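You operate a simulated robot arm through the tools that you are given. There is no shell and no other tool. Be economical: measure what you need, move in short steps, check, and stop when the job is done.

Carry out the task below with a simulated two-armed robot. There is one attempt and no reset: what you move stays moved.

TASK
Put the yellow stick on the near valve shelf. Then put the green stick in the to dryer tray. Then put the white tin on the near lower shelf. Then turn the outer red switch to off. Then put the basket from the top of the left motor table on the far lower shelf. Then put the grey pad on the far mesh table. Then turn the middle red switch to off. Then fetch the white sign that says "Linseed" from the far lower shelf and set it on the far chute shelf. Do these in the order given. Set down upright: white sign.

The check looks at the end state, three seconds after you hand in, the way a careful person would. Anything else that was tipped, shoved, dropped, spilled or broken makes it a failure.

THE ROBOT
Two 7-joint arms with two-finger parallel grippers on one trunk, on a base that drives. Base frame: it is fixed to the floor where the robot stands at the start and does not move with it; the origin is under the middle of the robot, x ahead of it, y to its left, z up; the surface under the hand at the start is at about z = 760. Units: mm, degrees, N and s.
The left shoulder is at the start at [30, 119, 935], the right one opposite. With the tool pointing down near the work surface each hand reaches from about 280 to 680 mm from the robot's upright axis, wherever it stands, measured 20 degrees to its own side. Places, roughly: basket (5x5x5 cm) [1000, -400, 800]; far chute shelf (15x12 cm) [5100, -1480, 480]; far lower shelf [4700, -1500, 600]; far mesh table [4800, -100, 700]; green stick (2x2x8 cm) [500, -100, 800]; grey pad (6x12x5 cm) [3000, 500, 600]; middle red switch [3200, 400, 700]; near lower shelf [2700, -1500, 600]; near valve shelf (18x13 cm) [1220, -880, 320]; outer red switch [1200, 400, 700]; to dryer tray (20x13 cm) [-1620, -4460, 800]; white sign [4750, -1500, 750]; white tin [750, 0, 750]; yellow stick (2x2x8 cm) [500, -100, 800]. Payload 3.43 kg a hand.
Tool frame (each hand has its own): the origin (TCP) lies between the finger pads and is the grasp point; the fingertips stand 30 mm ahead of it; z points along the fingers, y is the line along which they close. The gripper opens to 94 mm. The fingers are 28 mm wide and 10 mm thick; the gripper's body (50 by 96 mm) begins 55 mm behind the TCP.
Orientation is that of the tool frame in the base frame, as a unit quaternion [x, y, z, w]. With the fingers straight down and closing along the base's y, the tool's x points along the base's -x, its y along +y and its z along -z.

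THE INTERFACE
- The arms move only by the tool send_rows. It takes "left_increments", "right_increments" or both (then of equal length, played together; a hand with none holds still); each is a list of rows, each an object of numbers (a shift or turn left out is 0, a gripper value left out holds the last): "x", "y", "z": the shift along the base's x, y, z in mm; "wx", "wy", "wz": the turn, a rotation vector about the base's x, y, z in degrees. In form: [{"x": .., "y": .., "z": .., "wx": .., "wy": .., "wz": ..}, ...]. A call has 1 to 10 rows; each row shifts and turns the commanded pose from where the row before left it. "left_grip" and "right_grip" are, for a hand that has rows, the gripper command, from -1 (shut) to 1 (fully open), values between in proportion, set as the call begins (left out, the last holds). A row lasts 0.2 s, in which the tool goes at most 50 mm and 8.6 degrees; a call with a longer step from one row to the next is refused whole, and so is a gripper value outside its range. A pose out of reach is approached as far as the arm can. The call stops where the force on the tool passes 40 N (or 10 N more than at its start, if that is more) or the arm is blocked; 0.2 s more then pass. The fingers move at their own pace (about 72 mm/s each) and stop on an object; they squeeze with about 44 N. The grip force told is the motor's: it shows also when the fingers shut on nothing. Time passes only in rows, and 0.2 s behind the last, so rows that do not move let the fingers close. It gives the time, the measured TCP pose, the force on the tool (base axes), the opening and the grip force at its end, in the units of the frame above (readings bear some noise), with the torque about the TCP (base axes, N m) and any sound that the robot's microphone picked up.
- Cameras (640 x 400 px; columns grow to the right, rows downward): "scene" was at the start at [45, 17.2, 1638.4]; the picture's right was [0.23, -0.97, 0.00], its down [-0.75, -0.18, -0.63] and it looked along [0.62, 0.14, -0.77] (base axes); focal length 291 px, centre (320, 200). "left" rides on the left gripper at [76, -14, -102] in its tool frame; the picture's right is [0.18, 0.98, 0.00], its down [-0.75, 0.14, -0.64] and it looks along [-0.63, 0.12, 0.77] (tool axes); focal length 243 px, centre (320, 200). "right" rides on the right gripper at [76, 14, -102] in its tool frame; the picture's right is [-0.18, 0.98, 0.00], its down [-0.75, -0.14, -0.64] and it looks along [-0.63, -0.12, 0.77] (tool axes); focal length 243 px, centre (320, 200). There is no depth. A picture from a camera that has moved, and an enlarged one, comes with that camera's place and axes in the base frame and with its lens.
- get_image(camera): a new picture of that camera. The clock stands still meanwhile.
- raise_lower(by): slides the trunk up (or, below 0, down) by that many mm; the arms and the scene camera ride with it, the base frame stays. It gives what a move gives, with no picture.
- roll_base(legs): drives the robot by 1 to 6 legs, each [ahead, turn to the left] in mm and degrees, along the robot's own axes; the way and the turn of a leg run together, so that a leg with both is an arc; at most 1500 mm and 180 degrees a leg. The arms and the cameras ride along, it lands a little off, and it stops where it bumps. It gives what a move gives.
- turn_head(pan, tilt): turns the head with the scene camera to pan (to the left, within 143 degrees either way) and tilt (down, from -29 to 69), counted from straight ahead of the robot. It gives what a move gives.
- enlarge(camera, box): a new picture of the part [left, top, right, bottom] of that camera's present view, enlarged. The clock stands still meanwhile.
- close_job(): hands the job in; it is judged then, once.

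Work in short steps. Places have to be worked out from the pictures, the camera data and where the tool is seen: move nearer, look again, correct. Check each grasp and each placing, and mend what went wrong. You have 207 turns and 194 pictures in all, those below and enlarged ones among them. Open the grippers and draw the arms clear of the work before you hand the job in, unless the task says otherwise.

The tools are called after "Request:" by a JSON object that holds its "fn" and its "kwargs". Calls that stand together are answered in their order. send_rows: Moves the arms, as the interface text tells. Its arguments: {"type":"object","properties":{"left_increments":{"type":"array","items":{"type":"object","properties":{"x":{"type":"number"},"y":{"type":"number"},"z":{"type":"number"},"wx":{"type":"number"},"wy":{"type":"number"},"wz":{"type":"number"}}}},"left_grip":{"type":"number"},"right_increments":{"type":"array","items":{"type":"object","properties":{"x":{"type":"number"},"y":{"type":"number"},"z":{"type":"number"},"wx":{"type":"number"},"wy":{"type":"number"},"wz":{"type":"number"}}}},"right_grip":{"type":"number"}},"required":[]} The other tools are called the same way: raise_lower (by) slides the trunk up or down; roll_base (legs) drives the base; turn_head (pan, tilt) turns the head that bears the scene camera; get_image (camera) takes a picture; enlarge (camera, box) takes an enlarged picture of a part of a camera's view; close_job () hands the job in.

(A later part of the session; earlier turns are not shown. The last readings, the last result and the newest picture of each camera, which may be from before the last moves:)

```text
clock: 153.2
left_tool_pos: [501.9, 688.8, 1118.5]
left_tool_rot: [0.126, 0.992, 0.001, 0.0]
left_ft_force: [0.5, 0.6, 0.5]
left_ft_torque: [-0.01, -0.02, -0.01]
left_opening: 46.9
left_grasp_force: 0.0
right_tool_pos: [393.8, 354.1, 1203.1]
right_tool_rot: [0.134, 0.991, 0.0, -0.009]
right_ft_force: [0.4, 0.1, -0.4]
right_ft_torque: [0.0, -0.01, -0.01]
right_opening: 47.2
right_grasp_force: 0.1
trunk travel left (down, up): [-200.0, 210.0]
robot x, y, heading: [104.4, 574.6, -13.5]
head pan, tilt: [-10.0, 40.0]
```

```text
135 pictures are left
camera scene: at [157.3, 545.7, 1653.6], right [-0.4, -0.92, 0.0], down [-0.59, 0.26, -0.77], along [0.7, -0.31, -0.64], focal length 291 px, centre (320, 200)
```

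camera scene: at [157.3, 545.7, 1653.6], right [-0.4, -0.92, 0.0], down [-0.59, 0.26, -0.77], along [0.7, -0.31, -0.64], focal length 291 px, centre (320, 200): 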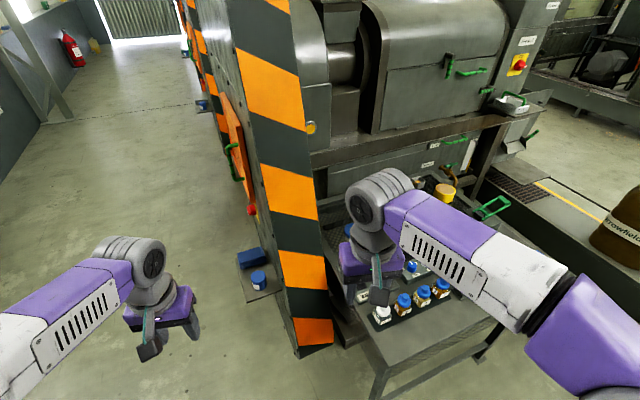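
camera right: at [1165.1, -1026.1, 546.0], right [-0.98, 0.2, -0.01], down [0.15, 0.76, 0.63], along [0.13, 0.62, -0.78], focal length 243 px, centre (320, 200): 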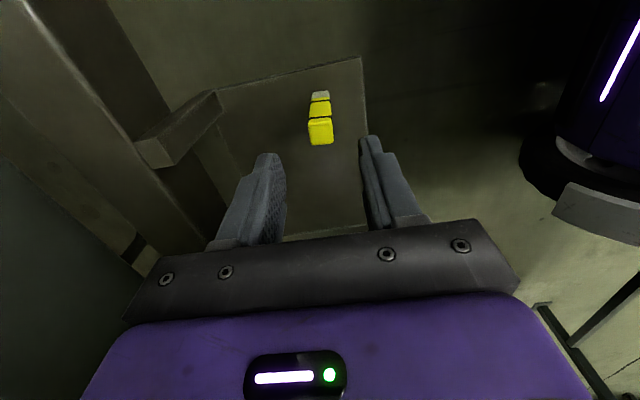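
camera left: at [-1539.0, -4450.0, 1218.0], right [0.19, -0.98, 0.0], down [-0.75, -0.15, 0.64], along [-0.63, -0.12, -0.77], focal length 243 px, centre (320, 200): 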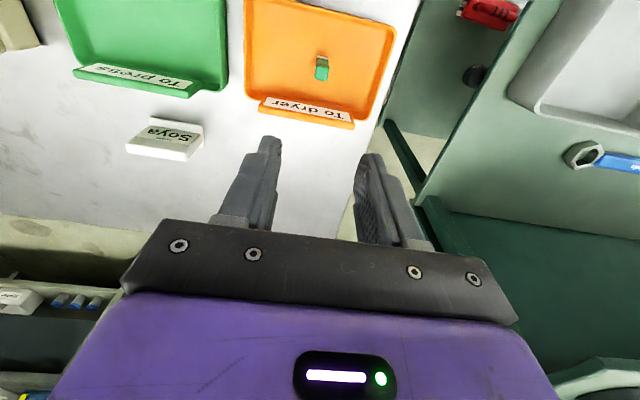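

I see a tin in the mesh tray behind the arm and another object on a small ledge at the guard. I enlarge both.

Request:
{"fn": "enlarge", "kwargs": {"camera": "scene", "box": [200, 80, 360, 320]}}

Request:
{"fn": "send_rows", "kwargs": {"right_increments": [{"x": -40, "y": -20}, {"x": -40, "y": -20}, {"y": -45}, {"y": -45}]}}

Request:
{"fn": "enlarge", "kwargs": {"camera": "scene", "box": [310, 150, 490, 330]}}

```text
1.67 times, centred on (280, 200) of scene
camera zoom: at [157.3, 545.7, 1653.6], right [-0.4, -0.92, 0.0], down [-0.59, 0.26, -0.77], along [0.7, -0.31, -0.64], focal length 485 px, centre (387, 200)
```

zoom: 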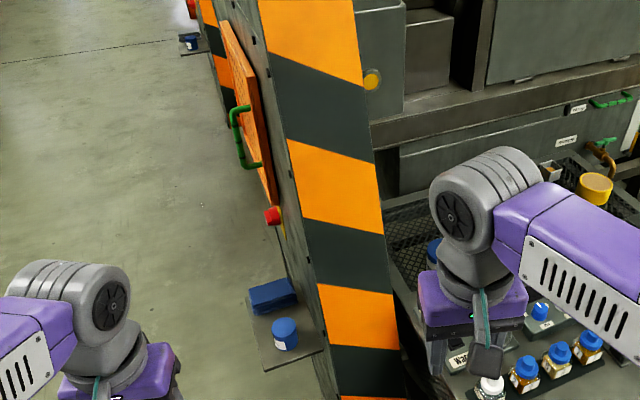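

```text
clock: 154.2
left_tool_pos: [501.8, 686.9, 1118.7]
left_tool_rot: [0.127, 0.992, 0.001, 0.0]
left_ft_force: [0.5, 0.5, -1.0]
left_ft_torque: [0.0, 0.01, 0.0]
left_opening: 47.0
left_grasp_force: 0.2
right_tool_pos: [315.0, 222.7, 1201.3]
right_tool_rot: [0.133, 0.991, -0.001, -0.009]
right_ft_force: [-1.2, 0.0, -0.4]
right_ft_torque: [-0.02, -0.04, -0.03]
right_opening: 47.0
right_grasp_force: 0.0
trunk travel left (down, up): [-200.0, 210.0]
robot x, y, heading: [108.4, 574.0, -13.3]
head pan, tilt: [-10.0, 40.0]
```

```text
2.22 times, centred on (400, 240) of scene
camera zoom: at [156.9, 545.0, 1653.5], right [-0.4, -0.92, 0.0], down [-0.59, 0.26, -0.77], along [0.7, -0.31, -0.64], focal length 646 px, centre (142, 111)
```

zoom: 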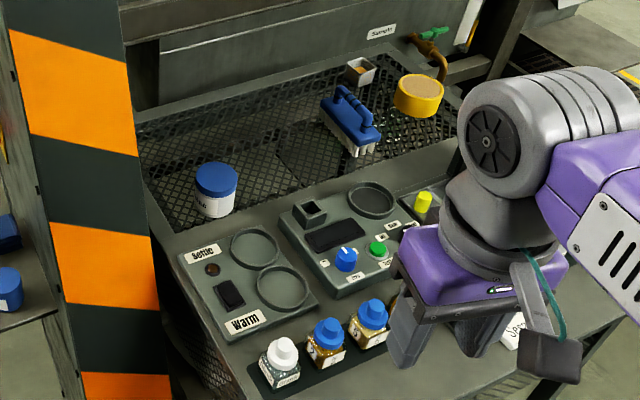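

The white tin with blue lid is in the mesh tray at ≈(838,100), lid top ≈837. The guard blocks from the left, so I'll approach from the table's front with a pitched hand. Driving round to (90,0).

Request:
{"fn": "roll_base", "kwargs": {"legs": [[-300, 0], [0, -76.5], [642, 0], [0, 90]]}}

```text
clock: 166.5
left_tool_pos: [161.9, 190.5, 1118.7]
left_tool_rot: [0.037, 0.999, 0.0, 0.0]
left_ft_force: [-0.7, -0.3, -0.2]
left_ft_torque: [0.0, -0.01, -0.01]
left_opening: 47.2
left_grasp_force: 0.0
right_tool_pos: [63.0, -300.3, 1201.6]
right_tool_rot: [0.043, 0.999, -0.002, -0.008]
right_ft_force: [-0.7, -0.1, -0.5]
right_ft_torque: [-0.01, 0.0, -0.01]
right_opening: 46.9
right_grasp_force: 0.1
trunk travel left (down, up): [-200.0, 210.0]
robot x, y, heading: [-204.1, 7.8, -3.0]
head pan, tilt: [-10.0, 40.0]
```

Request:
{"fn": "roll_base", "kwargs": {"legs": [[0, 3], [285, 0]]}}

Request:
{"fn": "turn_head", "kwargs": {"pan": 5, "tilt": 45}}

Request:
{"fn": "get_image", "kwargs": {"camera": "scene"}}

```text
clock: 168.9
left_tool_pos: [443.9, 207.8, 1117.5]
left_tool_rot: [0.012, 1.0, 0.0, -0.002]
left_ft_force: [-0.9, 0.2, 0.1]
left_ft_torque: [-0.02, 0.03, 0.0]
left_opening: 46.9
left_grasp_force: 0.0
right_tool_pos: [368.0, -288.0, 1202.3]
right_tool_rot: [0.019, 1.0, -0.001, -0.009]
right_ft_force: [0.5, 0.0, 0.1]
right_ft_torque: [-0.04, 0.0, -0.02]
right_opening: 47.0
right_grasp_force: 0.0
trunk travel left (down, up): [-200.0, 210.0]
robot x, y, heading: [86.8, 2.2, -0.4]
head pan, tilt: [-10.0, 40.0]
```

```text
clock: 169.7
left_tool_pos: [443.8, 207.1, 1119.0]
left_tool_rot: [0.013, 1.0, 0.0, 0.0]
left_ft_force: [0.0, 0.3, -0.1]
left_ft_torque: [-0.03, 0.01, 0.03]
left_opening: 47.2
left_grasp_force: 0.0
right_tool_pos: [367.0, -288.0, 1200.8]
right_tool_rot: [0.018, 1.0, -0.001, -0.008]
right_ft_force: [-0.8, -0.3, 0.4]
right_ft_torque: [0.04, 0.0, -0.04]
right_opening: 47.3
right_grasp_force: 0.1
trunk travel left (down, up): [-200.0, 210.0]
robot x, y, heading: [85.8, 3.1, 0.0]
head pan, tilt: [5.0, 45.0]
```

```text
132 pictures are left
camera scene: at [137.2, 11.1, 1646.3], right [0.08, -1.0, 0.0], down [-0.7, -0.06, -0.71], along [0.7, 0.06, -0.71], focal length 291 px, centre (320, 200)
```

scene: 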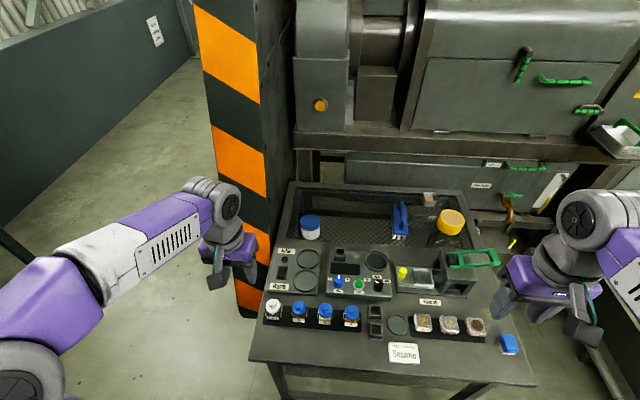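

Tin confirmed at (836,104). I open the left hand, pitch it 45° forward and move towards a pre-approach point.

Request:
{"fn": "send_rows", "kwargs": {"left_increments": [{"wy": -7.5, "x": 30, "y": -15}, {"wy": -7.5, "x": 30, "y": -15}, {"wy": -7.5, "x": 30, "y": -15}, {"wy": -7.5, "x": 30, "y": -15, "z": -20}, {"wy": -7.5, "x": 30, "y": -15, "z": -20}, {"wy": -7.5, "x": 30, "y": -15, "z": -20}, {"x": 30, "y": -15, "z": -30}, {"x": 30, "z": -35}, {"x": 30, "z": -35}], "left_grip": 1}}

Request:
{"fn": "get_image", "kwargs": {"camera": "left"}}

Request:
{"fn": "get_image", "kwargs": {"camera": "scene"}}

```text
clock: 171.7
left_tool_pos: [714.4, 101.7, 958.9]
left_tool_rot: [0.012, 0.924, 0.004, 0.382]
left_ft_force: [1.1, 0.2, 0.0]
left_ft_torque: [-0.02, 0.03, -0.01]
left_opening: 93.9
left_grasp_force: 0.0
right_tool_pos: [368.5, -287.2, 1202.9]
right_tool_rot: [0.018, 1.0, -0.001, -0.009]
right_ft_force: [-0.3, -0.2, -0.1]
right_ft_torque: [0.03, 0.04, -0.03]
right_opening: 47.0
right_grasp_force: 0.0
trunk travel left (down, up): [-200.0, 210.0]
robot x, y, heading: [82.2, 7.8, -0.4]
head pan, tilt: [5.0, 45.0]
```

```text
131 pictures are left
camera left: at [588.4, 90.2, 974.7], right [-0.11, 0.99, -0.11], down [0.08, 0.12, 0.99], along [0.99, 0.1, -0.1], focal length 243 px, centre (320, 200)
```

left: 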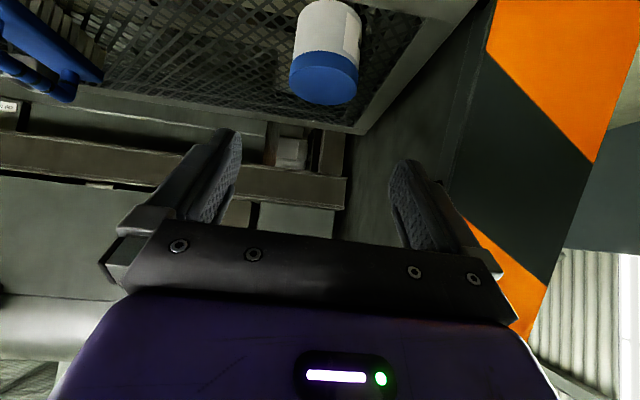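

```text
130 pictures are left
camera scene: at [139.1, 11.4, 1646.2], right [0.08, -1.0, 0.0], down [-0.71, -0.06, -0.71], along [0.7, 0.06, -0.71], focal length 291 px, centre (320, 200)
```

scene: 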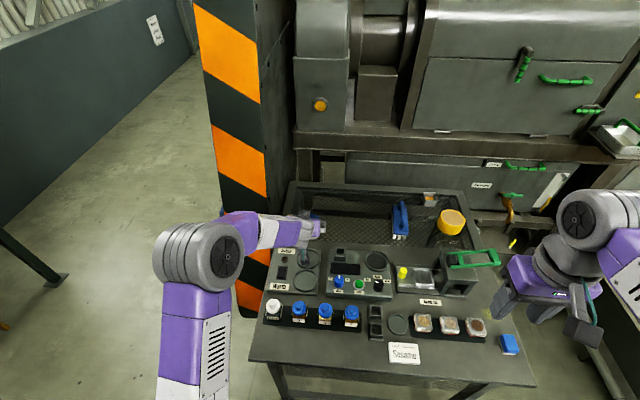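

Tin lies on the hand's centreline (y≈104). I go down along the finger axis.

Request:
{"fn": "send_rows", "kwargs": {"left_increments": [{"x": 20, "y": 2, "z": -40}, {"x": 14, "z": -14}, {"x": 20, "z": -20}, {"x": 20, "z": -20}]}}

Request:
{"fn": "get_image", "kwargs": {"camera": "left"}}

Request:
{"fn": "enlarge", "kwargs": {"camera": "scene", "box": [250, 180, 370, 270]}}

```text
clock: 172.7
left_tool_pos: [787.0, 104.4, 862.7]
left_tool_rot: [0.011, 0.924, 0.005, 0.382]
left_ft_force: [-0.6, -0.7, 0.3]
left_ft_torque: [-0.02, 0.01, 0.02]
left_opening: 93.8
left_grasp_force: 0.1
right_tool_pos: [368.2, -287.4, 1202.9]
right_tool_rot: [0.018, 1.0, -0.002, -0.008]
right_ft_force: [0.2, -0.3, -0.3]
right_ft_torque: [-0.02, 0.02, -0.02]
right_opening: 47.0
right_grasp_force: 0.1
trunk travel left (down, up): [-200.0, 210.0]
robot x, y, heading: [86.5, 3.9, -0.4]
head pan, tilt: [5.0, 45.0]
```

```text
129 pictures are left
camera left: at [660.0, 92.8, 879.7], right [-0.11, 0.99, -0.11], down [0.08, 0.12, 0.99], along [0.99, 0.1, -0.09], focal length 243 px, centre (320, 200)
```

left: 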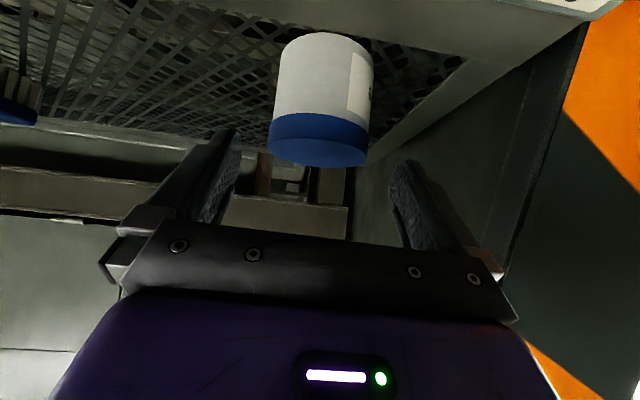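

```text
4.44 times, centred on (310, 225) of scene
camera zoom: at [137.5, 11.0, 1646.2], right [0.08, -1.0, 0.0], down [-0.7, -0.06, -0.71], along [0.7, 0.06, -0.71], focal length 1292 px, centre (364, 89)
```

zoom: 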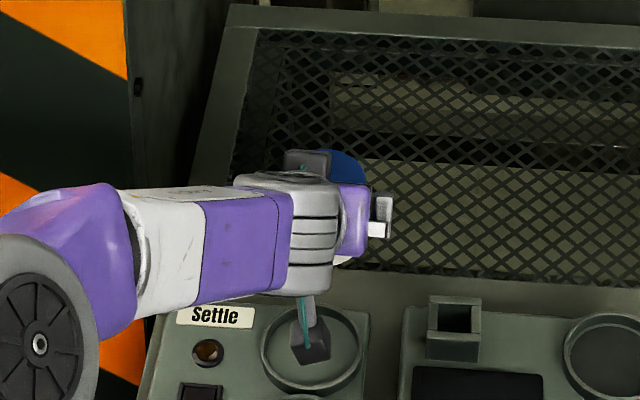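

Lid top ≈830. I continue to TCP ≈(838,105,808) and close on the tin.

Request:
{"fn": "send_rows", "kwargs": {"left_increments": [{"x": 20, "z": -20}, {"x": 17, "z": -20}, {"x": 14, "z": -15}, {}]}}

Request:
{"fn": "get_image", "kwargs": {"camera": "left"}}

```text
clock: 173.7
left_tool_pos: [838.6, 103.0, 810.3]
left_tool_rot: [0.011, 0.924, 0.004, 0.383]
left_ft_force: [-0.2, -0.1, 0.3]
left_ft_torque: [0.0, -0.01, -0.02]
left_opening: 94.0
left_grasp_force: 0.1
right_tool_pos: [366.6, -287.5, 1201.8]
right_tool_rot: [0.018, 1.0, -0.002, -0.008]
right_ft_force: [-0.2, 0.6, 0.2]
right_ft_torque: [0.01, 0.0, 0.01]
right_opening: 46.9
right_grasp_force: 0.1
trunk travel left (down, up): [-200.0, 210.0]
robot x, y, heading: [86.4, 2.6, -0.3]
head pan, tilt: [5.0, 45.0]
```

```text
127 pictures are left
camera left: at [712.7, 91.6, 826.3], right [-0.11, 0.99, -0.11], down [0.08, 0.12, 0.99], along [0.99, 0.1, -0.09], focal length 243 px, centre (320, 200)
```

left: 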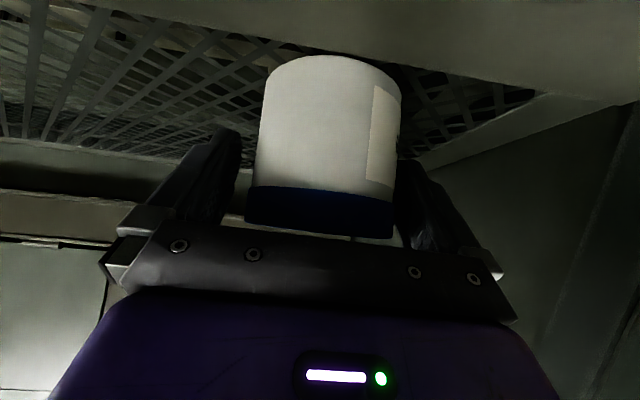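

The tin stands between the fingers, slightly to +y. I shift 3 mm and close.

Request:
{"fn": "send_rows", "kwargs": {"left_increments": [{"y": 3}, {}]}}

Request:
{"fn": "send_rows", "kwargs": {"left_increments": [{}, {}, {}], "left_grip": -1}}

Request:
{"fn": "send_rows", "kwargs": {"left_increments": [{"z": 10}, {"z": 30}, {"z": 40}, {"z": 45}]}}

Request:
{"fn": "get_image", "kwargs": {"camera": "left"}}

```text
clock: 174.3
left_tool_pos: [837.7, 106.4, 810.5]
left_tool_rot: [0.011, 0.924, 0.005, 0.382]
left_ft_force: [-0.5, -0.9, -0.6]
left_ft_torque: [0.01, -0.02, 0.0]
left_opening: 93.9
left_grasp_force: 0.1
right_tool_pos: [367.6, -287.6, 1201.2]
right_tool_rot: [0.018, 1.0, -0.002, -0.008]
right_ft_force: [-0.9, -0.5, -0.2]
right_ft_torque: [-0.02, 0.02, 0.02]
right_opening: 47.2
right_grasp_force: 0.1
trunk travel left (down, up): [-200.0, 210.0]
robot x, y, heading: [84.9, 5.5, -0.1]
head pan, tilt: [5.0, 45.0]
```

```text
clock: 175.1
left_tool_pos: [838.8, 106.5, 809.3]
left_tool_rot: [0.01, 0.924, 0.006, 0.383]
left_ft_force: [0.4, -1.5, 0.6]
left_ft_torque: [0.05, -0.02, 0.03]
left_opening: 75.5
left_grasp_force: 44.1
right_tool_pos: [365.6, -288.8, 1201.7]
right_tool_rot: [0.018, 1.0, -0.002, -0.008]
right_ft_force: [0.3, -0.6, -0.3]
right_ft_torque: [-0.03, -0.04, -0.01]
right_opening: 47.0
right_grasp_force: 0.0
trunk travel left (down, up): [-200.0, 210.0]
robot x, y, heading: [86.2, 6.9, -0.4]
head pan, tilt: [5.0, 45.0]
```

```text
clock: 176.1
left_tool_pos: [839.8, 104.7, 933.0]
left_tool_rot: [0.01, 0.924, 0.005, 0.382]
left_ft_force: [-0.3, 0.5, -2.4]
left_ft_torque: [-0.01, -0.01, 0.0]
left_opening: 75.4
left_grasp_force: 44.1
right_tool_pos: [367.4, -288.0, 1201.0]
right_tool_rot: [0.019, 1.0, -0.002, -0.008]
right_ft_force: [-0.3, -0.1, 0.9]
right_ft_torque: [-0.01, -0.03, -0.01]
right_opening: 46.9
right_grasp_force: 0.1
trunk travel left (down, up): [-200.0, 210.0]
robot x, y, heading: [83.0, 5.8, 0.0]
head pan, tilt: [5.0, 45.0]
```

```text
126 pictures are left
camera left: at [713.3, 93.0, 949.8], right [-0.11, 0.99, -0.11], down [0.08, 0.12, 0.99], along [0.99, 0.1, -0.1], focal length 243 px, centre (320, 200)
```

left: 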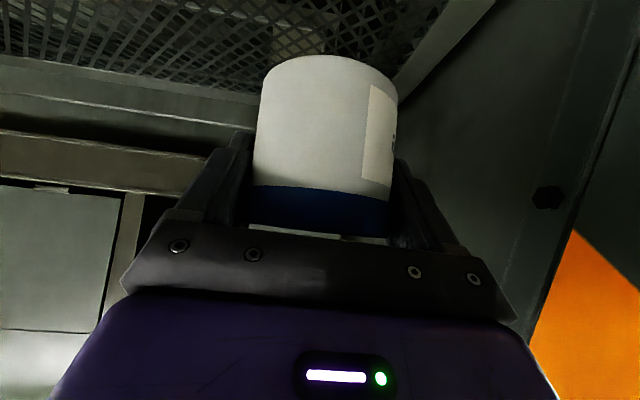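

Tin is held (75 mm). I lift and retract it, keeping the pitch, then drive back towards the right side to view the central aisle.

Request:
{"fn": "send_rows", "kwargs": {"left_increments": [{"x": -20, "z": 30}, {"x": -25, "z": 35}, {"x": -30, "z": 30}, {"x": -40, "z": 20}, {"x": -45}, {"x": -45}, {"x": -45}, {"x": -45, "y": 10}, {"x": -45, "y": 10}]}}

Request:
{"fn": "roll_base", "kwargs": {"legs": [[-600, 0], [0, -90], [900, 0]]}}

Request:
{"fn": "turn_head", "kwargs": {"pan": 50, "tilt": 18}}

Request:
{"fn": "get_image", "kwargs": {"camera": "scene"}}

```text
clock: 178.1
left_tool_pos: [497.1, 127.2, 1049.0]
left_tool_rot: [0.01, 0.924, 0.005, 0.383]
left_ft_force: [-1.1, 0.2, -3.0]
left_ft_torque: [0.02, 0.01, 0.01]
left_opening: 75.3
left_grasp_force: 44.3
right_tool_pos: [366.6, -287.9, 1203.0]
right_tool_rot: [0.018, 1.0, -0.002, -0.009]
right_ft_force: [-0.1, 0.7, -0.4]
right_ft_torque: [0.01, -0.03, -0.02]
right_opening: 47.0
right_grasp_force: 0.0
trunk travel left (down, up): [-200.0, 210.0]
robot x, y, heading: [83.5, 3.5, -0.3]
head pan, tilt: [5.0, 45.0]
```

```text
clock: 181.7
left_tool_pos: [-97.5, 130.2, 1047.0]
left_tool_rot: [0.008, 0.924, 0.006, 0.381]
left_ft_force: [0.7, -0.1, -2.5]
left_ft_torque: [0.0, -0.02, 0.01]
left_opening: 75.2
left_grasp_force: 44.2
right_tool_pos: [-226.4, -285.4, 1200.8]
right_tool_rot: [0.015, 1.0, -0.002, -0.008]
right_ft_force: [0.2, 0.3, 0.3]
right_ft_torque: [0.01, 0.0, 0.04]
right_opening: 47.3
right_grasp_force: 0.0
trunk travel left (down, up): [-200.0, 210.0]
robot x, y, heading: [-509.8, 4.9, 0.2]
head pan, tilt: [5.0, 45.0]
stopped in leg 1: the robot was blocked; the commanded pose is now the measured one
```

```text
clock: 182.8
left_tool_pos: [-100.1, 130.0, 1048.5]
left_tool_rot: [0.008, 0.924, 0.006, 0.381]
left_ft_force: [-0.2, 0.5, -2.6]
left_ft_torque: [-0.01, 0.02, -0.02]
left_opening: 75.3
left_grasp_force: 43.8
right_tool_pos: [-227.1, -285.6, 1200.3]
right_tool_rot: [0.016, 1.0, -0.001, -0.008]
right_ft_force: [0.4, -0.9, 0.4]
right_ft_torque: [0.01, 0.03, -0.01]
right_opening: 46.8
right_grasp_force: 0.1
trunk travel left (down, up): [-200.0, 210.0]
robot x, y, heading: [-508.3, 1.4, 0.3]
head pan, tilt: [50.0, 18.0]
```

```text
125 pictures are left
camera scene: at [-480.5, 75.7, 1688.1], right [0.77, -0.64, 0.0], down [-0.2, -0.24, -0.95], along [0.61, 0.73, -0.31], focal length 291 px, centre (320, 200)
```

scene: 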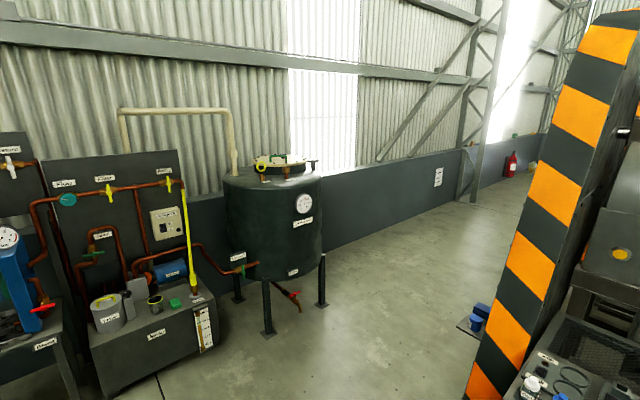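

The base touched something behind. I look backwards to see what it is.

Request:
{"fn": "turn_head", "kwargs": {"pan": 143, "tilt": 60}}

Request:
{"fn": "get_image", "kwargs": {"camera": "scene"}}

Request:
{"fn": "turn_head", "kwargs": {"pan": -143, "tilt": 60}}

Request:
{"fn": "get_image", "kwargs": {"camera": "scene"}}

```text
clock: 184.5
left_tool_pos: [-99.1, 129.8, 1048.2]
left_tool_rot: [0.007, 0.924, 0.006, 0.383]
left_ft_force: [0.3, -0.3, -2.3]
left_ft_torque: [-0.01, 0.0, -0.04]
left_opening: 75.2
left_grasp_force: 44.2
right_tool_pos: [-227.1, -286.1, 1201.6]
right_tool_rot: [0.015, 1.0, -0.002, -0.008]
right_ft_force: [-0.4, 0.4, -0.2]
right_ft_torque: [0.0, -0.01, -0.04]
right_opening: 47.0
right_grasp_force: 0.0
trunk travel left (down, up): [-200.0, 210.0]
robot x, y, heading: [-509.9, 6.5, 0.2]
head pan, tilt: [143.0, 60.0]
```

```text
124 pictures are left
camera scene: at [-593.7, 44.2, 1626.8], right [0.6, 0.8, 0.0], down [0.69, -0.52, -0.5], along [-0.4, 0.3, -0.87], focal length 291 px, centre (320, 200)
```

scene: 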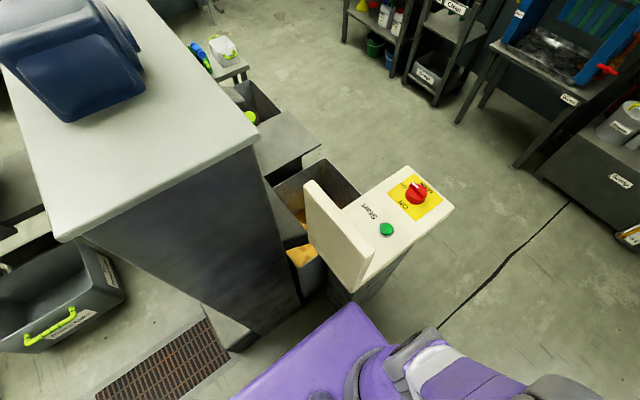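

```text
clock: 188.4
left_tool_pos: [-98.8, 130.1, 1047.9]
left_tool_rot: [0.007, 0.924, 0.007, 0.382]
left_ft_force: [0.6, -0.4, -2.7]
left_ft_torque: [0.05, 0.01, -0.03]
left_opening: 75.1
left_grasp_force: 44.3
right_tool_pos: [-227.8, -287.3, 1200.9]
right_tool_rot: [0.014, 1.0, -0.002, -0.007]
right_ft_force: [0.1, -0.2, 0.4]
right_ft_torque: [0.0, 0.0, 0.01]
right_opening: 47.1
right_grasp_force: 0.1
trunk travel left (down, up): [-200.0, 210.0]
robot x, y, heading: [-508.8, 4.2, 0.0]
head pan, tilt: [-143.0, 60.0]
```

```text
123 pictures are left
camera scene: at [-593.5, -36.1, 1626.8], right [-0.6, 0.8, 0.0], down [0.69, 0.52, -0.5], along [-0.4, -0.3, -0.87], focal length 291 px, centre (320, 200)
```

scene: 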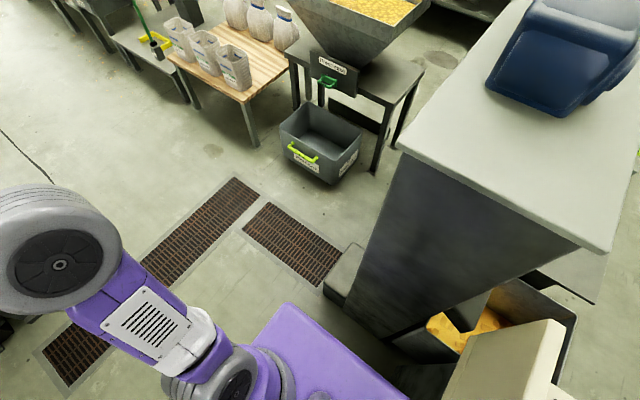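

Only the fixed pedestal/cabinet was touched. I move forward, then drive around the Main pedestal into the central aisle.

Request:
{"fn": "roll_base", "kwargs": {"legs": [[150, 0], [0, -103.5], [1240, 0], [0, 14], [1200, 0], [0, 89]]}}

Request:
{"fn": "turn_head", "kwargs": {"pan": 15, "tilt": 18}}

Request:
{"fn": "get_image", "kwargs": {"camera": "scene"}}

```text
clock: 210.5
left_tool_pos: [-183.0, -2321.6, 1047.9]
left_tool_rot: [0.005, 0.924, 0.008, 0.382]
left_ft_force: [-0.4, -0.1, -3.3]
left_ft_torque: [0.0, 0.04, -0.02]
left_opening: 75.0
left_grasp_force: 43.9
right_tool_pos: [-309.7, -2737.4, 1201.8]
right_tool_rot: [0.014, 1.0, -0.002, -0.007]
right_ft_force: [0.2, 0.4, 0.7]
right_ft_torque: [-0.02, 0.0, -0.01]
right_opening: 47.0
right_grasp_force: 0.1
trunk travel left (down, up): [-200.0, 210.0]
robot x, y, heading: [-598.1, -2446.6, 0.3]
head pan, tilt: [-143.0, 60.0]
```

```text
clock: 212.9
left_tool_pos: [-182.9, -2319.7, 1048.1]
left_tool_rot: [0.006, 0.924, 0.007, 0.382]
left_ft_force: [0.0, -0.1, -2.6]
left_ft_torque: [0.0, -0.01, 0.04]
left_opening: 74.9
left_grasp_force: 44.5
right_tool_pos: [-310.6, -2737.1, 1201.4]
right_tool_rot: [0.013, 1.0, -0.001, -0.008]
right_ft_force: [0.4, 0.7, -1.1]
right_ft_torque: [0.02, 0.0, -0.01]
right_opening: 46.8
right_grasp_force: 0.2
trunk travel left (down, up): [-200.0, 210.0]
robot x, y, heading: [-599.0, -2448.4, 0.4]
head pan, tilt: [15.0, 18.0]
```

```text
122 pictures are left
camera scene: at [-533.8, -2423.9, 1688.2], right [0.26, -0.96, 0.0], down [-0.3, -0.08, -0.95], along [0.92, 0.25, -0.31], focal length 291 px, centre (320, 200)
```

scene: 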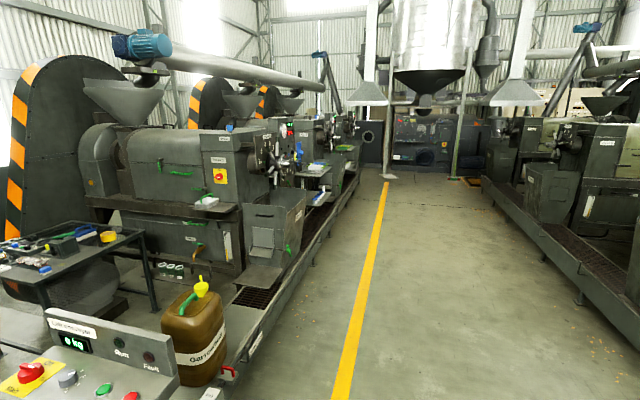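

The central aisle is clear; shelves sit at the press ends. I drive along it to x≈2400 and look left.

Request:
{"fn": "roll_base", "kwargs": {"legs": [[1500, 0], [1500, 0]]}}

Request:
{"fn": "turn_head", "kwargs": {"pan": 65, "tilt": 35}}

Request:
{"fn": "get_image", "kwargs": {"camera": "scene"}}

```text
clock: 227.4
left_tool_pos: [2827.3, -2319.0, 1046.8]
left_tool_rot: [0.0, 0.924, 0.01, 0.382]
left_ft_force: [0.7, -0.4, -2.8]
left_ft_torque: [0.01, 0.01, -0.02]
left_opening: 75.0
left_grasp_force: 43.7
right_tool_pos: [2705.0, -2736.7, 1200.4]
right_tool_rot: [0.007, 1.0, -0.002, -0.009]
right_ft_force: [-1.1, -0.8, 0.5]
right_ft_torque: [0.01, 0.0, -0.03]
right_opening: 47.1
right_grasp_force: 0.0
trunk travel left (down, up): [-200.0, 210.0]
robot x, y, heading: [2418.1, -2452.4, 0.9]
head pan, tilt: [15.0, 18.0]
```

```text
clock: 228.6
left_tool_pos: [2826.5, -2317.5, 1046.8]
left_tool_rot: [0.001, 0.924, 0.008, 0.382]
left_ft_force: [-0.2, 0.0, -2.6]
left_ft_torque: [0.0, 0.03, -0.02]
left_opening: 75.1
left_grasp_force: 44.0
right_tool_pos: [2704.1, -2736.5, 1201.9]
right_tool_rot: [0.007, 1.0, -0.002, -0.008]
right_ft_force: [-0.1, -0.3, 0.3]
right_ft_torque: [0.03, -0.01, -0.03]
right_opening: 47.1
right_grasp_force: 0.1
trunk travel left (down, up): [-200.0, 210.0]
robot x, y, heading: [2412.6, -2449.9, 0.9]
head pan, tilt: [65.0, 35.0]
```

```text
121 pictures are left
camera scene: at [2422.9, -2371.1, 1661.1], right [0.91, -0.41, 0.0], down [-0.23, -0.52, -0.82], along [0.33, 0.75, -0.57], focal length 291 px, centre (320, 200)
```

scene: 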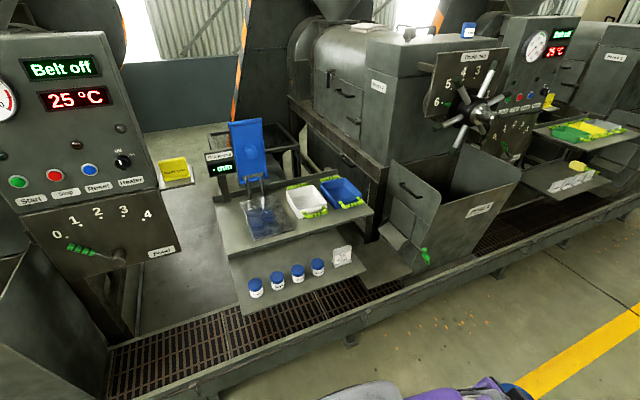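

There's a two-tier rack: lower shelf with four blue-lidded tins and a sign. I enlarge.

Request:
{"fn": "enlarge", "kwargs": {"camera": "scene", "box": [200, 100, 400, 320]}}

```text
1.82 times, centred on (300, 210) of scene
camera zoom: at [2422.9, -2371.1, 1661.1], right [0.91, -0.41, 0.0], down [-0.23, -0.52, -0.82], along [0.33, 0.75, -0.57], focal length 529 px, centre (356, 182)
```

zoom: 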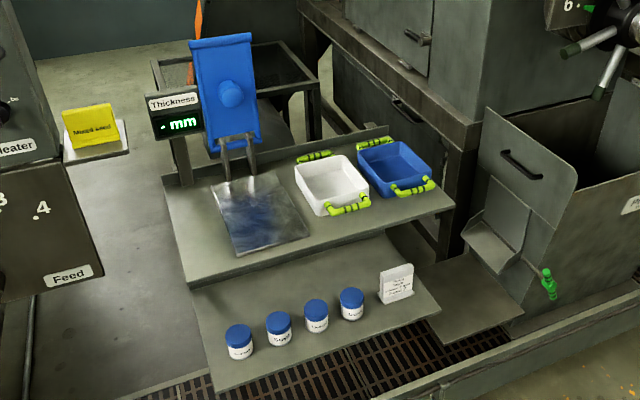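

Lower shelf: front edge y≈-1590, x 2420–3010, tins at y≈-1510. I go closer and face the rack.

Request:
{"fn": "roll_base", "kwargs": {"legs": [[290, 0], [0, 89], [280, 0]]}}

Request:
{"fn": "turn_head", "kwargs": {"pan": 0, "tilt": 50}}

Request:
{"fn": "get_image", "kwargs": {"camera": "scene"}}

Request:
{"fn": "get_image", "kwargs": {"camera": "right"}}

```text
clock: 236.0
left_tool_pos: [2578.4, -1743.7, 1047.5]
left_tool_rot: [-0.648, 0.659, 0.273, 0.265]
left_ft_force: [0.0, 0.5, -3.1]
left_ft_torque: [-0.01, 0.0, 0.03]
left_opening: 74.9
left_grasp_force: 44.3
right_tool_pos: [2995.4, -1871.8, 1202.1]
right_tool_rot: [-0.696, 0.718, -0.007, -0.004]
right_ft_force: [-0.5, 0.4, 0.7]
right_ft_torque: [-0.04, 0.01, 0.04]
right_opening: 47.1
right_grasp_force: 0.0
trunk travel left (down, up): [-200.0, 210.0]
robot x, y, heading: [2702.3, -2154.5, 89.7]
head pan, tilt: [65.0, 35.0]
```

```text
clock: 237.3
left_tool_pos: [2579.4, -1743.4, 1047.8]
left_tool_rot: [-0.648, 0.659, 0.274, 0.265]
left_ft_force: [-0.2, 0.7, -3.2]
left_ft_torque: [-0.02, 0.04, 0.02]
left_opening: 75.0
left_grasp_force: 44.2
right_tool_pos: [2995.4, -1873.1, 1201.9]
right_tool_rot: [-0.696, 0.718, -0.007, -0.005]
right_ft_force: [-0.8, 0.1, 0.0]
right_ft_torque: [-0.01, -0.01, 0.04]
right_opening: 46.8
right_grasp_force: 0.1
trunk travel left (down, up): [-200.0, 210.0]
robot x, y, heading: [2701.1, -2154.9, 89.9]
head pan, tilt: [0.0, 50.0]
```

```text
119 pictures are left
camera scene: at [2704.7, -2109.2, 1639.3], right [1.0, 0.0, 0.0], down [0.0, -0.77, -0.64], along [0.0, 0.64, -0.77], focal length 291 px, centre (320, 200)
```

scene: 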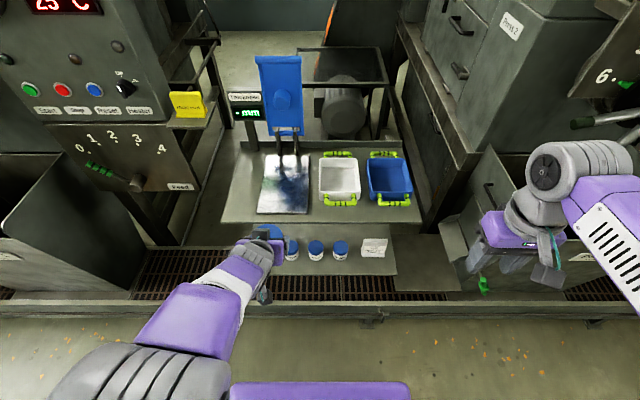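

```text
118 pictures are left
camera right: at [2979.6, -1947.2, 1306.4], right [-0.98, 0.21, -0.01], down [0.16, 0.76, 0.63], along [0.14, 0.61, -0.78], focal length 243 px, centre (320, 200)
```

right: 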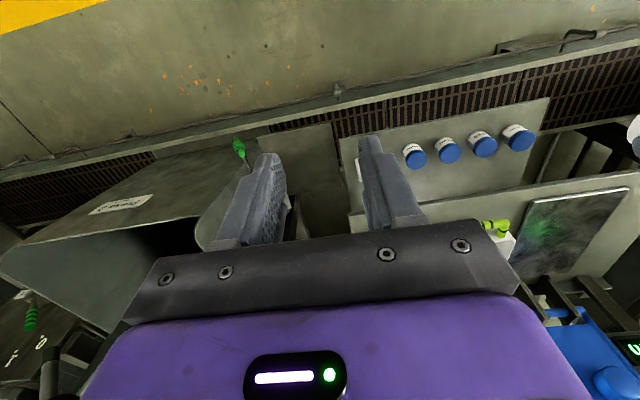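

The left arm hides part of the shelf; I shift it left and look again, also from the right hand's camera.

Request:
{"fn": "send_rows", "kwargs": {"left_increments": [{"x": -45}, {"x": -45}, {"x": -45}, {"x": -45, "y": -15}, {"y": -30}]}}

Request:
{"fn": "enlarge", "kwargs": {"camera": "scene", "box": [200, 130, 440, 310]}}

Request:
{"fn": "enlarge", "kwargs": {"camera": "right", "box": [340, 80, 600, 240]}}

```text
clock: 238.6
left_tool_pos: [2400.7, -1787.3, 1049.3]
left_tool_rot: [-0.648, 0.659, 0.274, 0.267]
left_ft_force: [1.2, 0.5, -3.1]
left_ft_torque: [0.01, 0.01, -0.02]
left_opening: 75.2
left_grasp_force: 44.3
left hand out of reach, approached as far as the arm can: row 4
right_tool_pos: [2996.3, -1873.1, 1201.0]
right_tool_rot: [-0.696, 0.718, -0.007, -0.003]
right_ft_force: [0.1, 0.2, -0.4]
right_ft_torque: [-0.04, -0.01, 0.01]
right_opening: 47.0
right_grasp_force: 0.1
trunk travel left (down, up): [-200.0, 210.0]
robot x, y, heading: [2705.0, -2156.4, 90.3]
head pan, tilt: [0.0, 50.0]
```

```text
2.22 times, centred on (320, 220) of scene
camera zoom: at [2706.2, -2109.8, 1639.4], right [1.0, 0.0, 0.0], down [0.0, -0.77, -0.64], along [0.0, 0.64, -0.77], focal length 646 px, centre (320, 156)
```

zoom: 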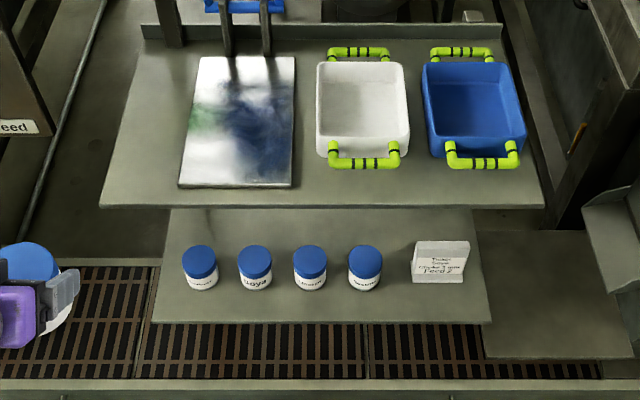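

```text
2.46 times, centred on (470, 160) of right
camera zoom: at [2980.8, -1947.8, 1306.2], right [-0.98, 0.21, -0.01], down [0.16, 0.76, 0.63], along [0.14, 0.62, -0.78], focal length 597 px, centre (-49, 298)
```

zoom: 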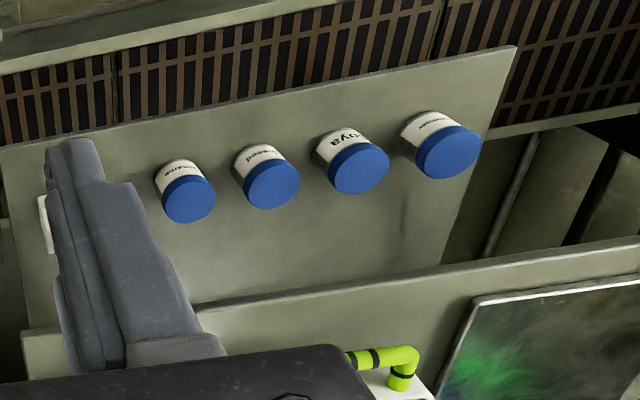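

The rack: lower shelf z≈620 with front y≈-1620, small tins at y≈-1548 (tops ≈670), upper shelf at z≈955. I'll set the tin behind the row, reaching in low. I drive 120 ahead, bring the left hand to x 2640 and lower the trunk.

Request:
{"fn": "roll_base", "kwargs": {"legs": [[120, 0]]}}

Request:
{"fn": "send_rows", "kwargs": {"left_increments": [{"x": 45, "y": -20}, {"x": 45, "y": -20}, {"x": 48}, {"x": 48}, {"x": 48}]}}

Request:
{"fn": "raise_lower", "kwargs": {"by": -200}}

Request:
{"fn": "get_image", "kwargs": {"camera": "scene"}}

Request:
{"fn": "get_image", "kwargs": {"camera": "left"}}

```text
clock: 239.8
left_tool_pos: [2399.9, -1666.7, 1049.1]
left_tool_rot: [-0.648, 0.659, 0.274, 0.266]
left_ft_force: [0.5, 0.5, -3.4]
left_ft_torque: [-0.04, 0.03, -0.02]
left_opening: 74.9
left_grasp_force: 43.4
right_tool_pos: [2994.2, -1751.8, 1201.2]
right_tool_rot: [-0.696, 0.718, -0.007, -0.004]
right_ft_force: [0.2, 1.9, 0.3]
right_ft_torque: [-0.05, 0.0, -0.01]
right_opening: 47.2
right_grasp_force: 0.1
trunk travel left (down, up): [-200.0, 210.0]
robot x, y, heading: [2702.5, -2036.0, 90.1]
head pan, tilt: [0.0, 50.0]
```

```text
clock: 241.0
left_tool_pos: [2605.6, -1663.2, 1068.2]
left_tool_rot: [0.684, -0.636, -0.174, -0.311]
left_ft_force: [-0.3, 0.1, -2.5]
left_ft_torque: [-0.01, 0.0, -0.01]
left_opening: 74.9
left_grasp_force: 44.2
left hand out of reach, approached as far as the arm can: row 1, 2, 3
right_tool_pos: [2995.4, -1752.6, 1202.1]
right_tool_rot: [-0.696, 0.718, -0.006, -0.004]
right_ft_force: [0.1, -0.2, -0.1]
right_ft_torque: [-0.04, -0.02, 0.03]
right_opening: 47.0
right_grasp_force: 0.1
trunk travel left (down, up): [-200.0, 210.0]
robot x, y, heading: [2707.0, -2035.8, 90.2]
head pan, tilt: [0.0, 50.0]
stopped in row 5 (left hand): the arm was blocked; the commanded pose is now the measured one
```

```text
clock: 243.2
left_tool_pos: [2605.1, -1661.4, 867.7]
left_tool_rot: [0.685, -0.636, -0.173, -0.311]
left_ft_force: [0.4, -0.1, -2.9]
left_ft_torque: [-0.02, 0.04, 0.03]
left_opening: 74.7
left_grasp_force: 44.3
right_tool_pos: [2997.2, -1753.5, 1002.0]
right_tool_rot: [-0.697, 0.717, -0.007, -0.004]
right_ft_force: [-0.5, 0.0, 1.0]
right_ft_torque: [0.04, 0.01, 0.0]
right_opening: 46.8
right_grasp_force: 0.1
trunk travel left (down, up): [0.0, 410.0]
robot x, y, heading: [2703.4, -2038.0, 90.2]
head pan, tilt: [0.0, 50.0]
```

```text
115 pictures are left
camera scene: at [2704.9, -1989.1, 1439.5], right [1.0, 0.0, 0.0], down [0.0, -0.77, -0.64], along [0.0, 0.64, -0.77], focal length 291 px, centre (320, 200)
```

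scene: 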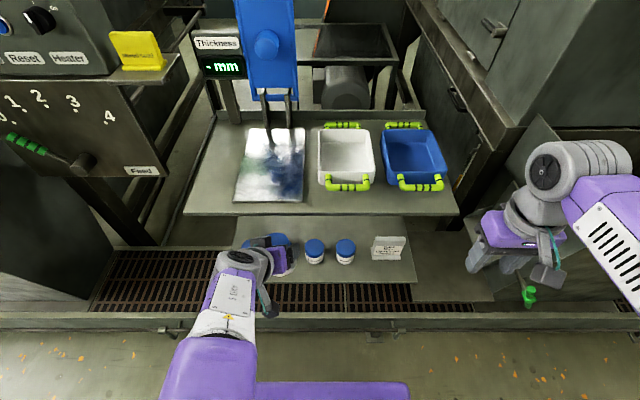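

```text
114 pictures are left
camera left: at [2613.2, -1786.4, 897.0], right [-0.94, -0.14, -0.32], down [-0.34, 0.16, 0.93], along [-0.08, 0.98, -0.2], focal length 243 px, centre (320, 200)
```

left: 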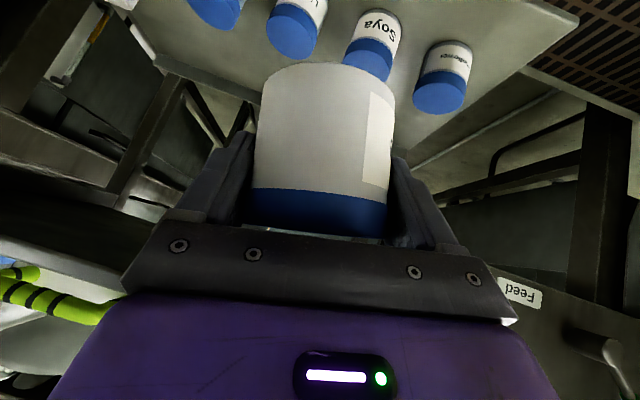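

The hand's orientation skewed while it was at its reach limit. I back off 45 mm and restore it, adding 15° extra pitch (wx +20, wy +12.8).

Request:
{"fn": "send_rows", "kwargs": {"left_increments": [{"y": -15}, {"y": -15, "wx": 6.6, "wy": 4.3}, {"y": -15, "wx": 6.6, "wy": 4.3, "x": 8}, {"wx": 6.6, "wy": 4.2, "x": 8}, {"x": 8}, {"x": 8}]}}

Request:
{"fn": "get_image", "kwargs": {"camera": "left"}}

```text
clock: 244.0
left_tool_pos: [2639.3, -1661.3, 894.7]
left_tool_rot: [0.663, -0.614, -0.201, -0.378]
left_ft_force: [-0.1, -0.2, -2.5]
left_ft_torque: [-0.04, -0.02, -0.02]
left_opening: 75.2
left_grasp_force: 43.8
left hand out of reach, approached as far as the arm can: row 1, 2, 3, 4
right_tool_pos: [2995.0, -1752.5, 1003.1]
right_tool_rot: [-0.696, 0.718, -0.006, -0.004]
right_ft_force: [0.3, -0.5, -0.5]
right_ft_torque: [-0.02, -0.03, 0.05]
right_opening: 47.1
right_grasp_force: 0.0
trunk travel left (down, up): [0.0, 410.0]
robot x, y, heading: [2702.9, -2036.8, 90.2]
head pan, tilt: [0.0, 50.0]
stopped in row 4 (left hand): the arm was blocked; the commanded pose is now the measured one
```

```text
113 pictures are left
camera left: at [2645.7, -1789.0, 904.6], right [-0.92, -0.08, -0.39], down [-0.39, 0.02, 0.92], along [-0.06, 1.0, -0.05], focal length 243 px, centre (320, 200)
```

left: 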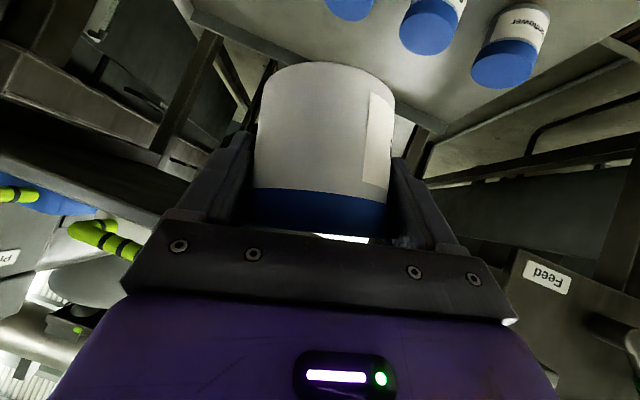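

The hand was too close to the body for this pitch. I back the base 150 mm, then fix the orientation and centre the hand.

Request:
{"fn": "roll_base", "kwargs": {"legs": [[-150, 0]]}}

Request:
{"fn": "send_rows", "kwargs": {"left_increments": [{"y": 30}, {"y": 30}, {"y": 30, "wx": 3.7, "wy": 5.2, "wz": 1.1}, {"wx": 3.7, "wy": 5.2, "wz": 1.1}, {"wx": 3.7, "wy": 5.2, "wz": 1.1}, {}]}}

Request:
{"fn": "get_image", "kwargs": {"camera": "left"}}

```text
clock: 245.4
left_tool_pos: [2639.5, -1813.9, 895.1]
left_tool_rot: [0.661, -0.615, -0.202, -0.379]
left_ft_force: [0.0, -0.3, -3.1]
left_ft_torque: [0.01, 0.0, 0.0]
left_opening: 74.7
left_grasp_force: 44.6
right_tool_pos: [2995.9, -1907.6, 1002.7]
right_tool_rot: [-0.695, 0.719, -0.007, -0.004]
right_ft_force: [-0.4, -0.4, 0.4]
right_ft_torque: [0.01, 0.01, -0.02]
right_opening: 47.0
right_grasp_force: 0.1
trunk travel left (down, up): [0.0, 410.0]
robot x, y, heading: [2708.0, -2189.7, 89.9]
head pan, tilt: [0.0, 50.0]
```

```text
clock: 246.8
left_tool_pos: [2634.8, -1724.1, 894.3]
left_tool_rot: [-0.612, 0.615, 0.357, 0.346]
left_ft_force: [-0.3, 0.2, -3.4]
left_ft_torque: [-0.01, -0.01, 0.01]
left_opening: 75.2
left_grasp_force: 43.7
right_tool_pos: [2996.2, -1907.1, 1002.4]
right_tool_rot: [-0.695, 0.719, -0.006, -0.005]
right_ft_force: [0.1, 0.0, 0.7]
right_ft_torque: [0.01, 0.03, 0.0]
right_opening: 47.1
right_grasp_force: 0.0
trunk travel left (down, up): [0.0, 410.0]
robot x, y, heading: [2705.1, -2192.6, 89.9]
head pan, tilt: [0.0, 50.0]
```

```text
112 pictures are left
camera left: at [2649.7, -1850.8, 877.5], right [-0.99, -0.09, -0.14], down [-0.12, -0.17, 0.98], along [-0.12, 0.98, 0.16], focal length 243 px, centre (320, 200)
```

left: 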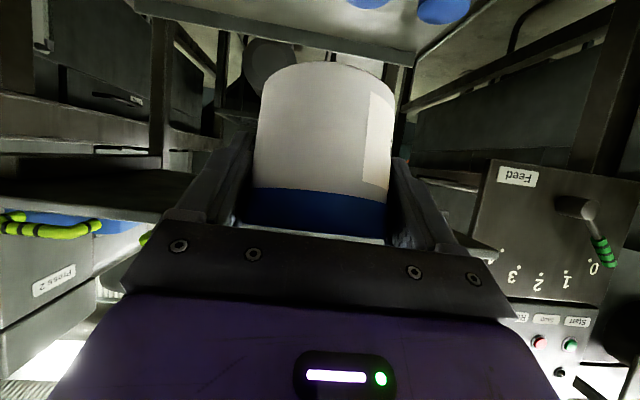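

Orientation is right again (60° pitch). Lower to z 740 in front of the shelf.

Request:
{"fn": "send_rows", "kwargs": {"left_increments": [{"z": -40}, {"z": -40}, {"z": -40}, {"z": -34, "x": 5}, {}]}}

Request:
{"fn": "get_image", "kwargs": {"camera": "left"}}

Request:
{"fn": "get_image", "kwargs": {"camera": "scene"}}

```text
clock: 248.0
left_tool_pos: [2644.0, -1723.0, 740.2]
left_tool_rot: [-0.606, 0.62, 0.358, 0.348]
left_ft_force: [-0.5, -0.4, -2.4]
left_ft_torque: [-0.02, -0.02, 0.03]
left_opening: 74.8
left_grasp_force: 44.3
right_tool_pos: [2995.6, -1906.2, 1002.5]
right_tool_rot: [-0.695, 0.719, -0.006, -0.005]
right_ft_force: [-0.9, 0.4, 0.4]
right_ft_torque: [-0.01, 0.02, -0.01]
right_opening: 47.0
right_grasp_force: 0.1
trunk travel left (down, up): [0.0, 410.0]
robot x, y, heading: [2702.9, -2193.3, 90.0]
head pan, tilt: [0.0, 50.0]
```

```text
111 pictures are left
camera left: at [2657.9, -1850.1, 723.6], right [-0.99, -0.08, -0.14], down [-0.12, -0.18, 0.98], along [-0.1, 0.98, 0.16], focal length 243 px, centre (320, 200)
```

left: 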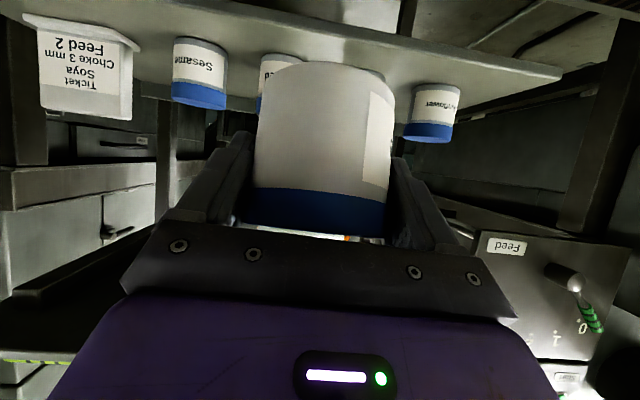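

```text
110 pictures are left
camera scene: at [2704.9, -2142.6, 1439.4], right [1.0, 0.0, 0.0], down [0.0, -0.77, -0.64], along [0.0, 0.64, -0.77], focal length 291 px, centre (320, 200)
```

scene: 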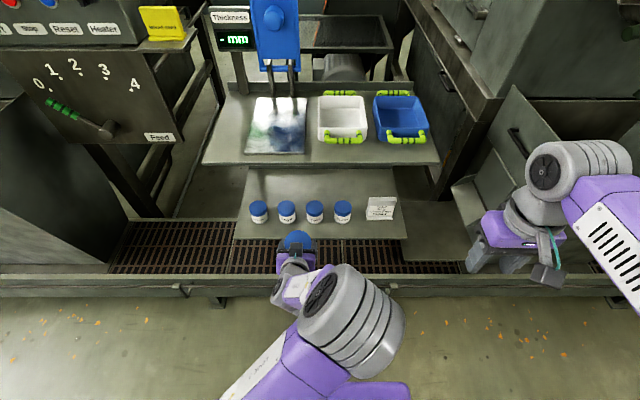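

Near-level view: shelf ≈625, small tin tops ≈684. I raise to z 757 and reach in over the tins in two steps.

Request:
{"fn": "send_rows", "kwargs": {"left_increments": [{"z": 17}, {"y": 40}, {"y": 40}, {"y": 40}, {"y": 20}]}}

Request:
{"fn": "get_image", "kwargs": {"camera": "left"}}

Request:
{"fn": "get_image", "kwargs": {"camera": "right"}}

```text
clock: 249.2
left_tool_pos: [2644.8, -1580.7, 759.3]
left_tool_rot: [-0.606, 0.619, 0.357, 0.349]
left_ft_force: [-0.7, 1.5, -3.3]
left_ft_torque: [0.0, -0.01, 0.0]
left_opening: 75.2
left_grasp_force: 44.2
right_tool_pos: [2995.4, -1905.9, 1001.5]
right_tool_rot: [-0.696, 0.718, -0.007, -0.005]
right_ft_force: [-0.5, 0.1, 0.7]
right_ft_torque: [-0.02, 0.02, 0.03]
right_opening: 47.3
right_grasp_force: 0.1
trunk travel left (down, up): [0.0, 410.0]
robot x, y, heading: [2699.1, -2188.6, 89.7]
head pan, tilt: [0.0, 50.0]
```

```text
109 pictures are left
camera left: at [2658.1, -1709.7, 742.9], right [-0.99, -0.08, -0.14], down [-0.12, -0.18, 0.98], along [-0.1, 0.98, 0.16], focal length 243 px, centre (320, 200)
```

left: 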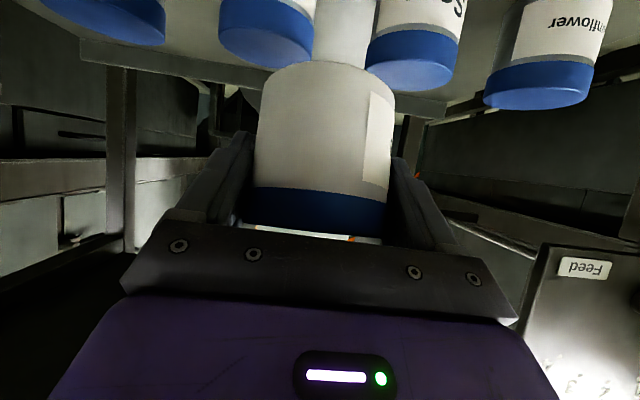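

```text
108 pictures are left
camera right: at [2980.0, -1981.0, 1106.4], right [-0.98, 0.22, -0.01], down [0.16, 0.76, 0.63], along [0.14, 0.61, -0.78], focal length 243 px, centre (320, 200)
```

right: 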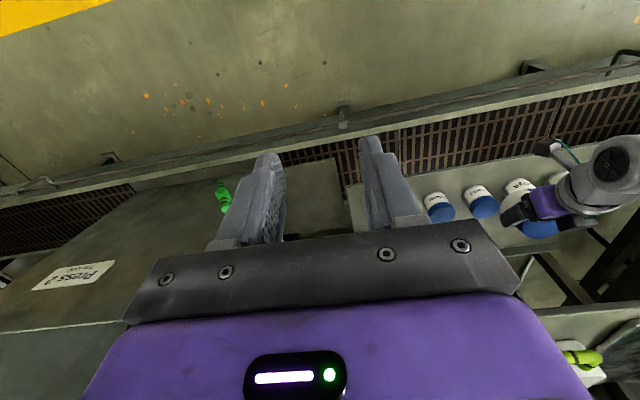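

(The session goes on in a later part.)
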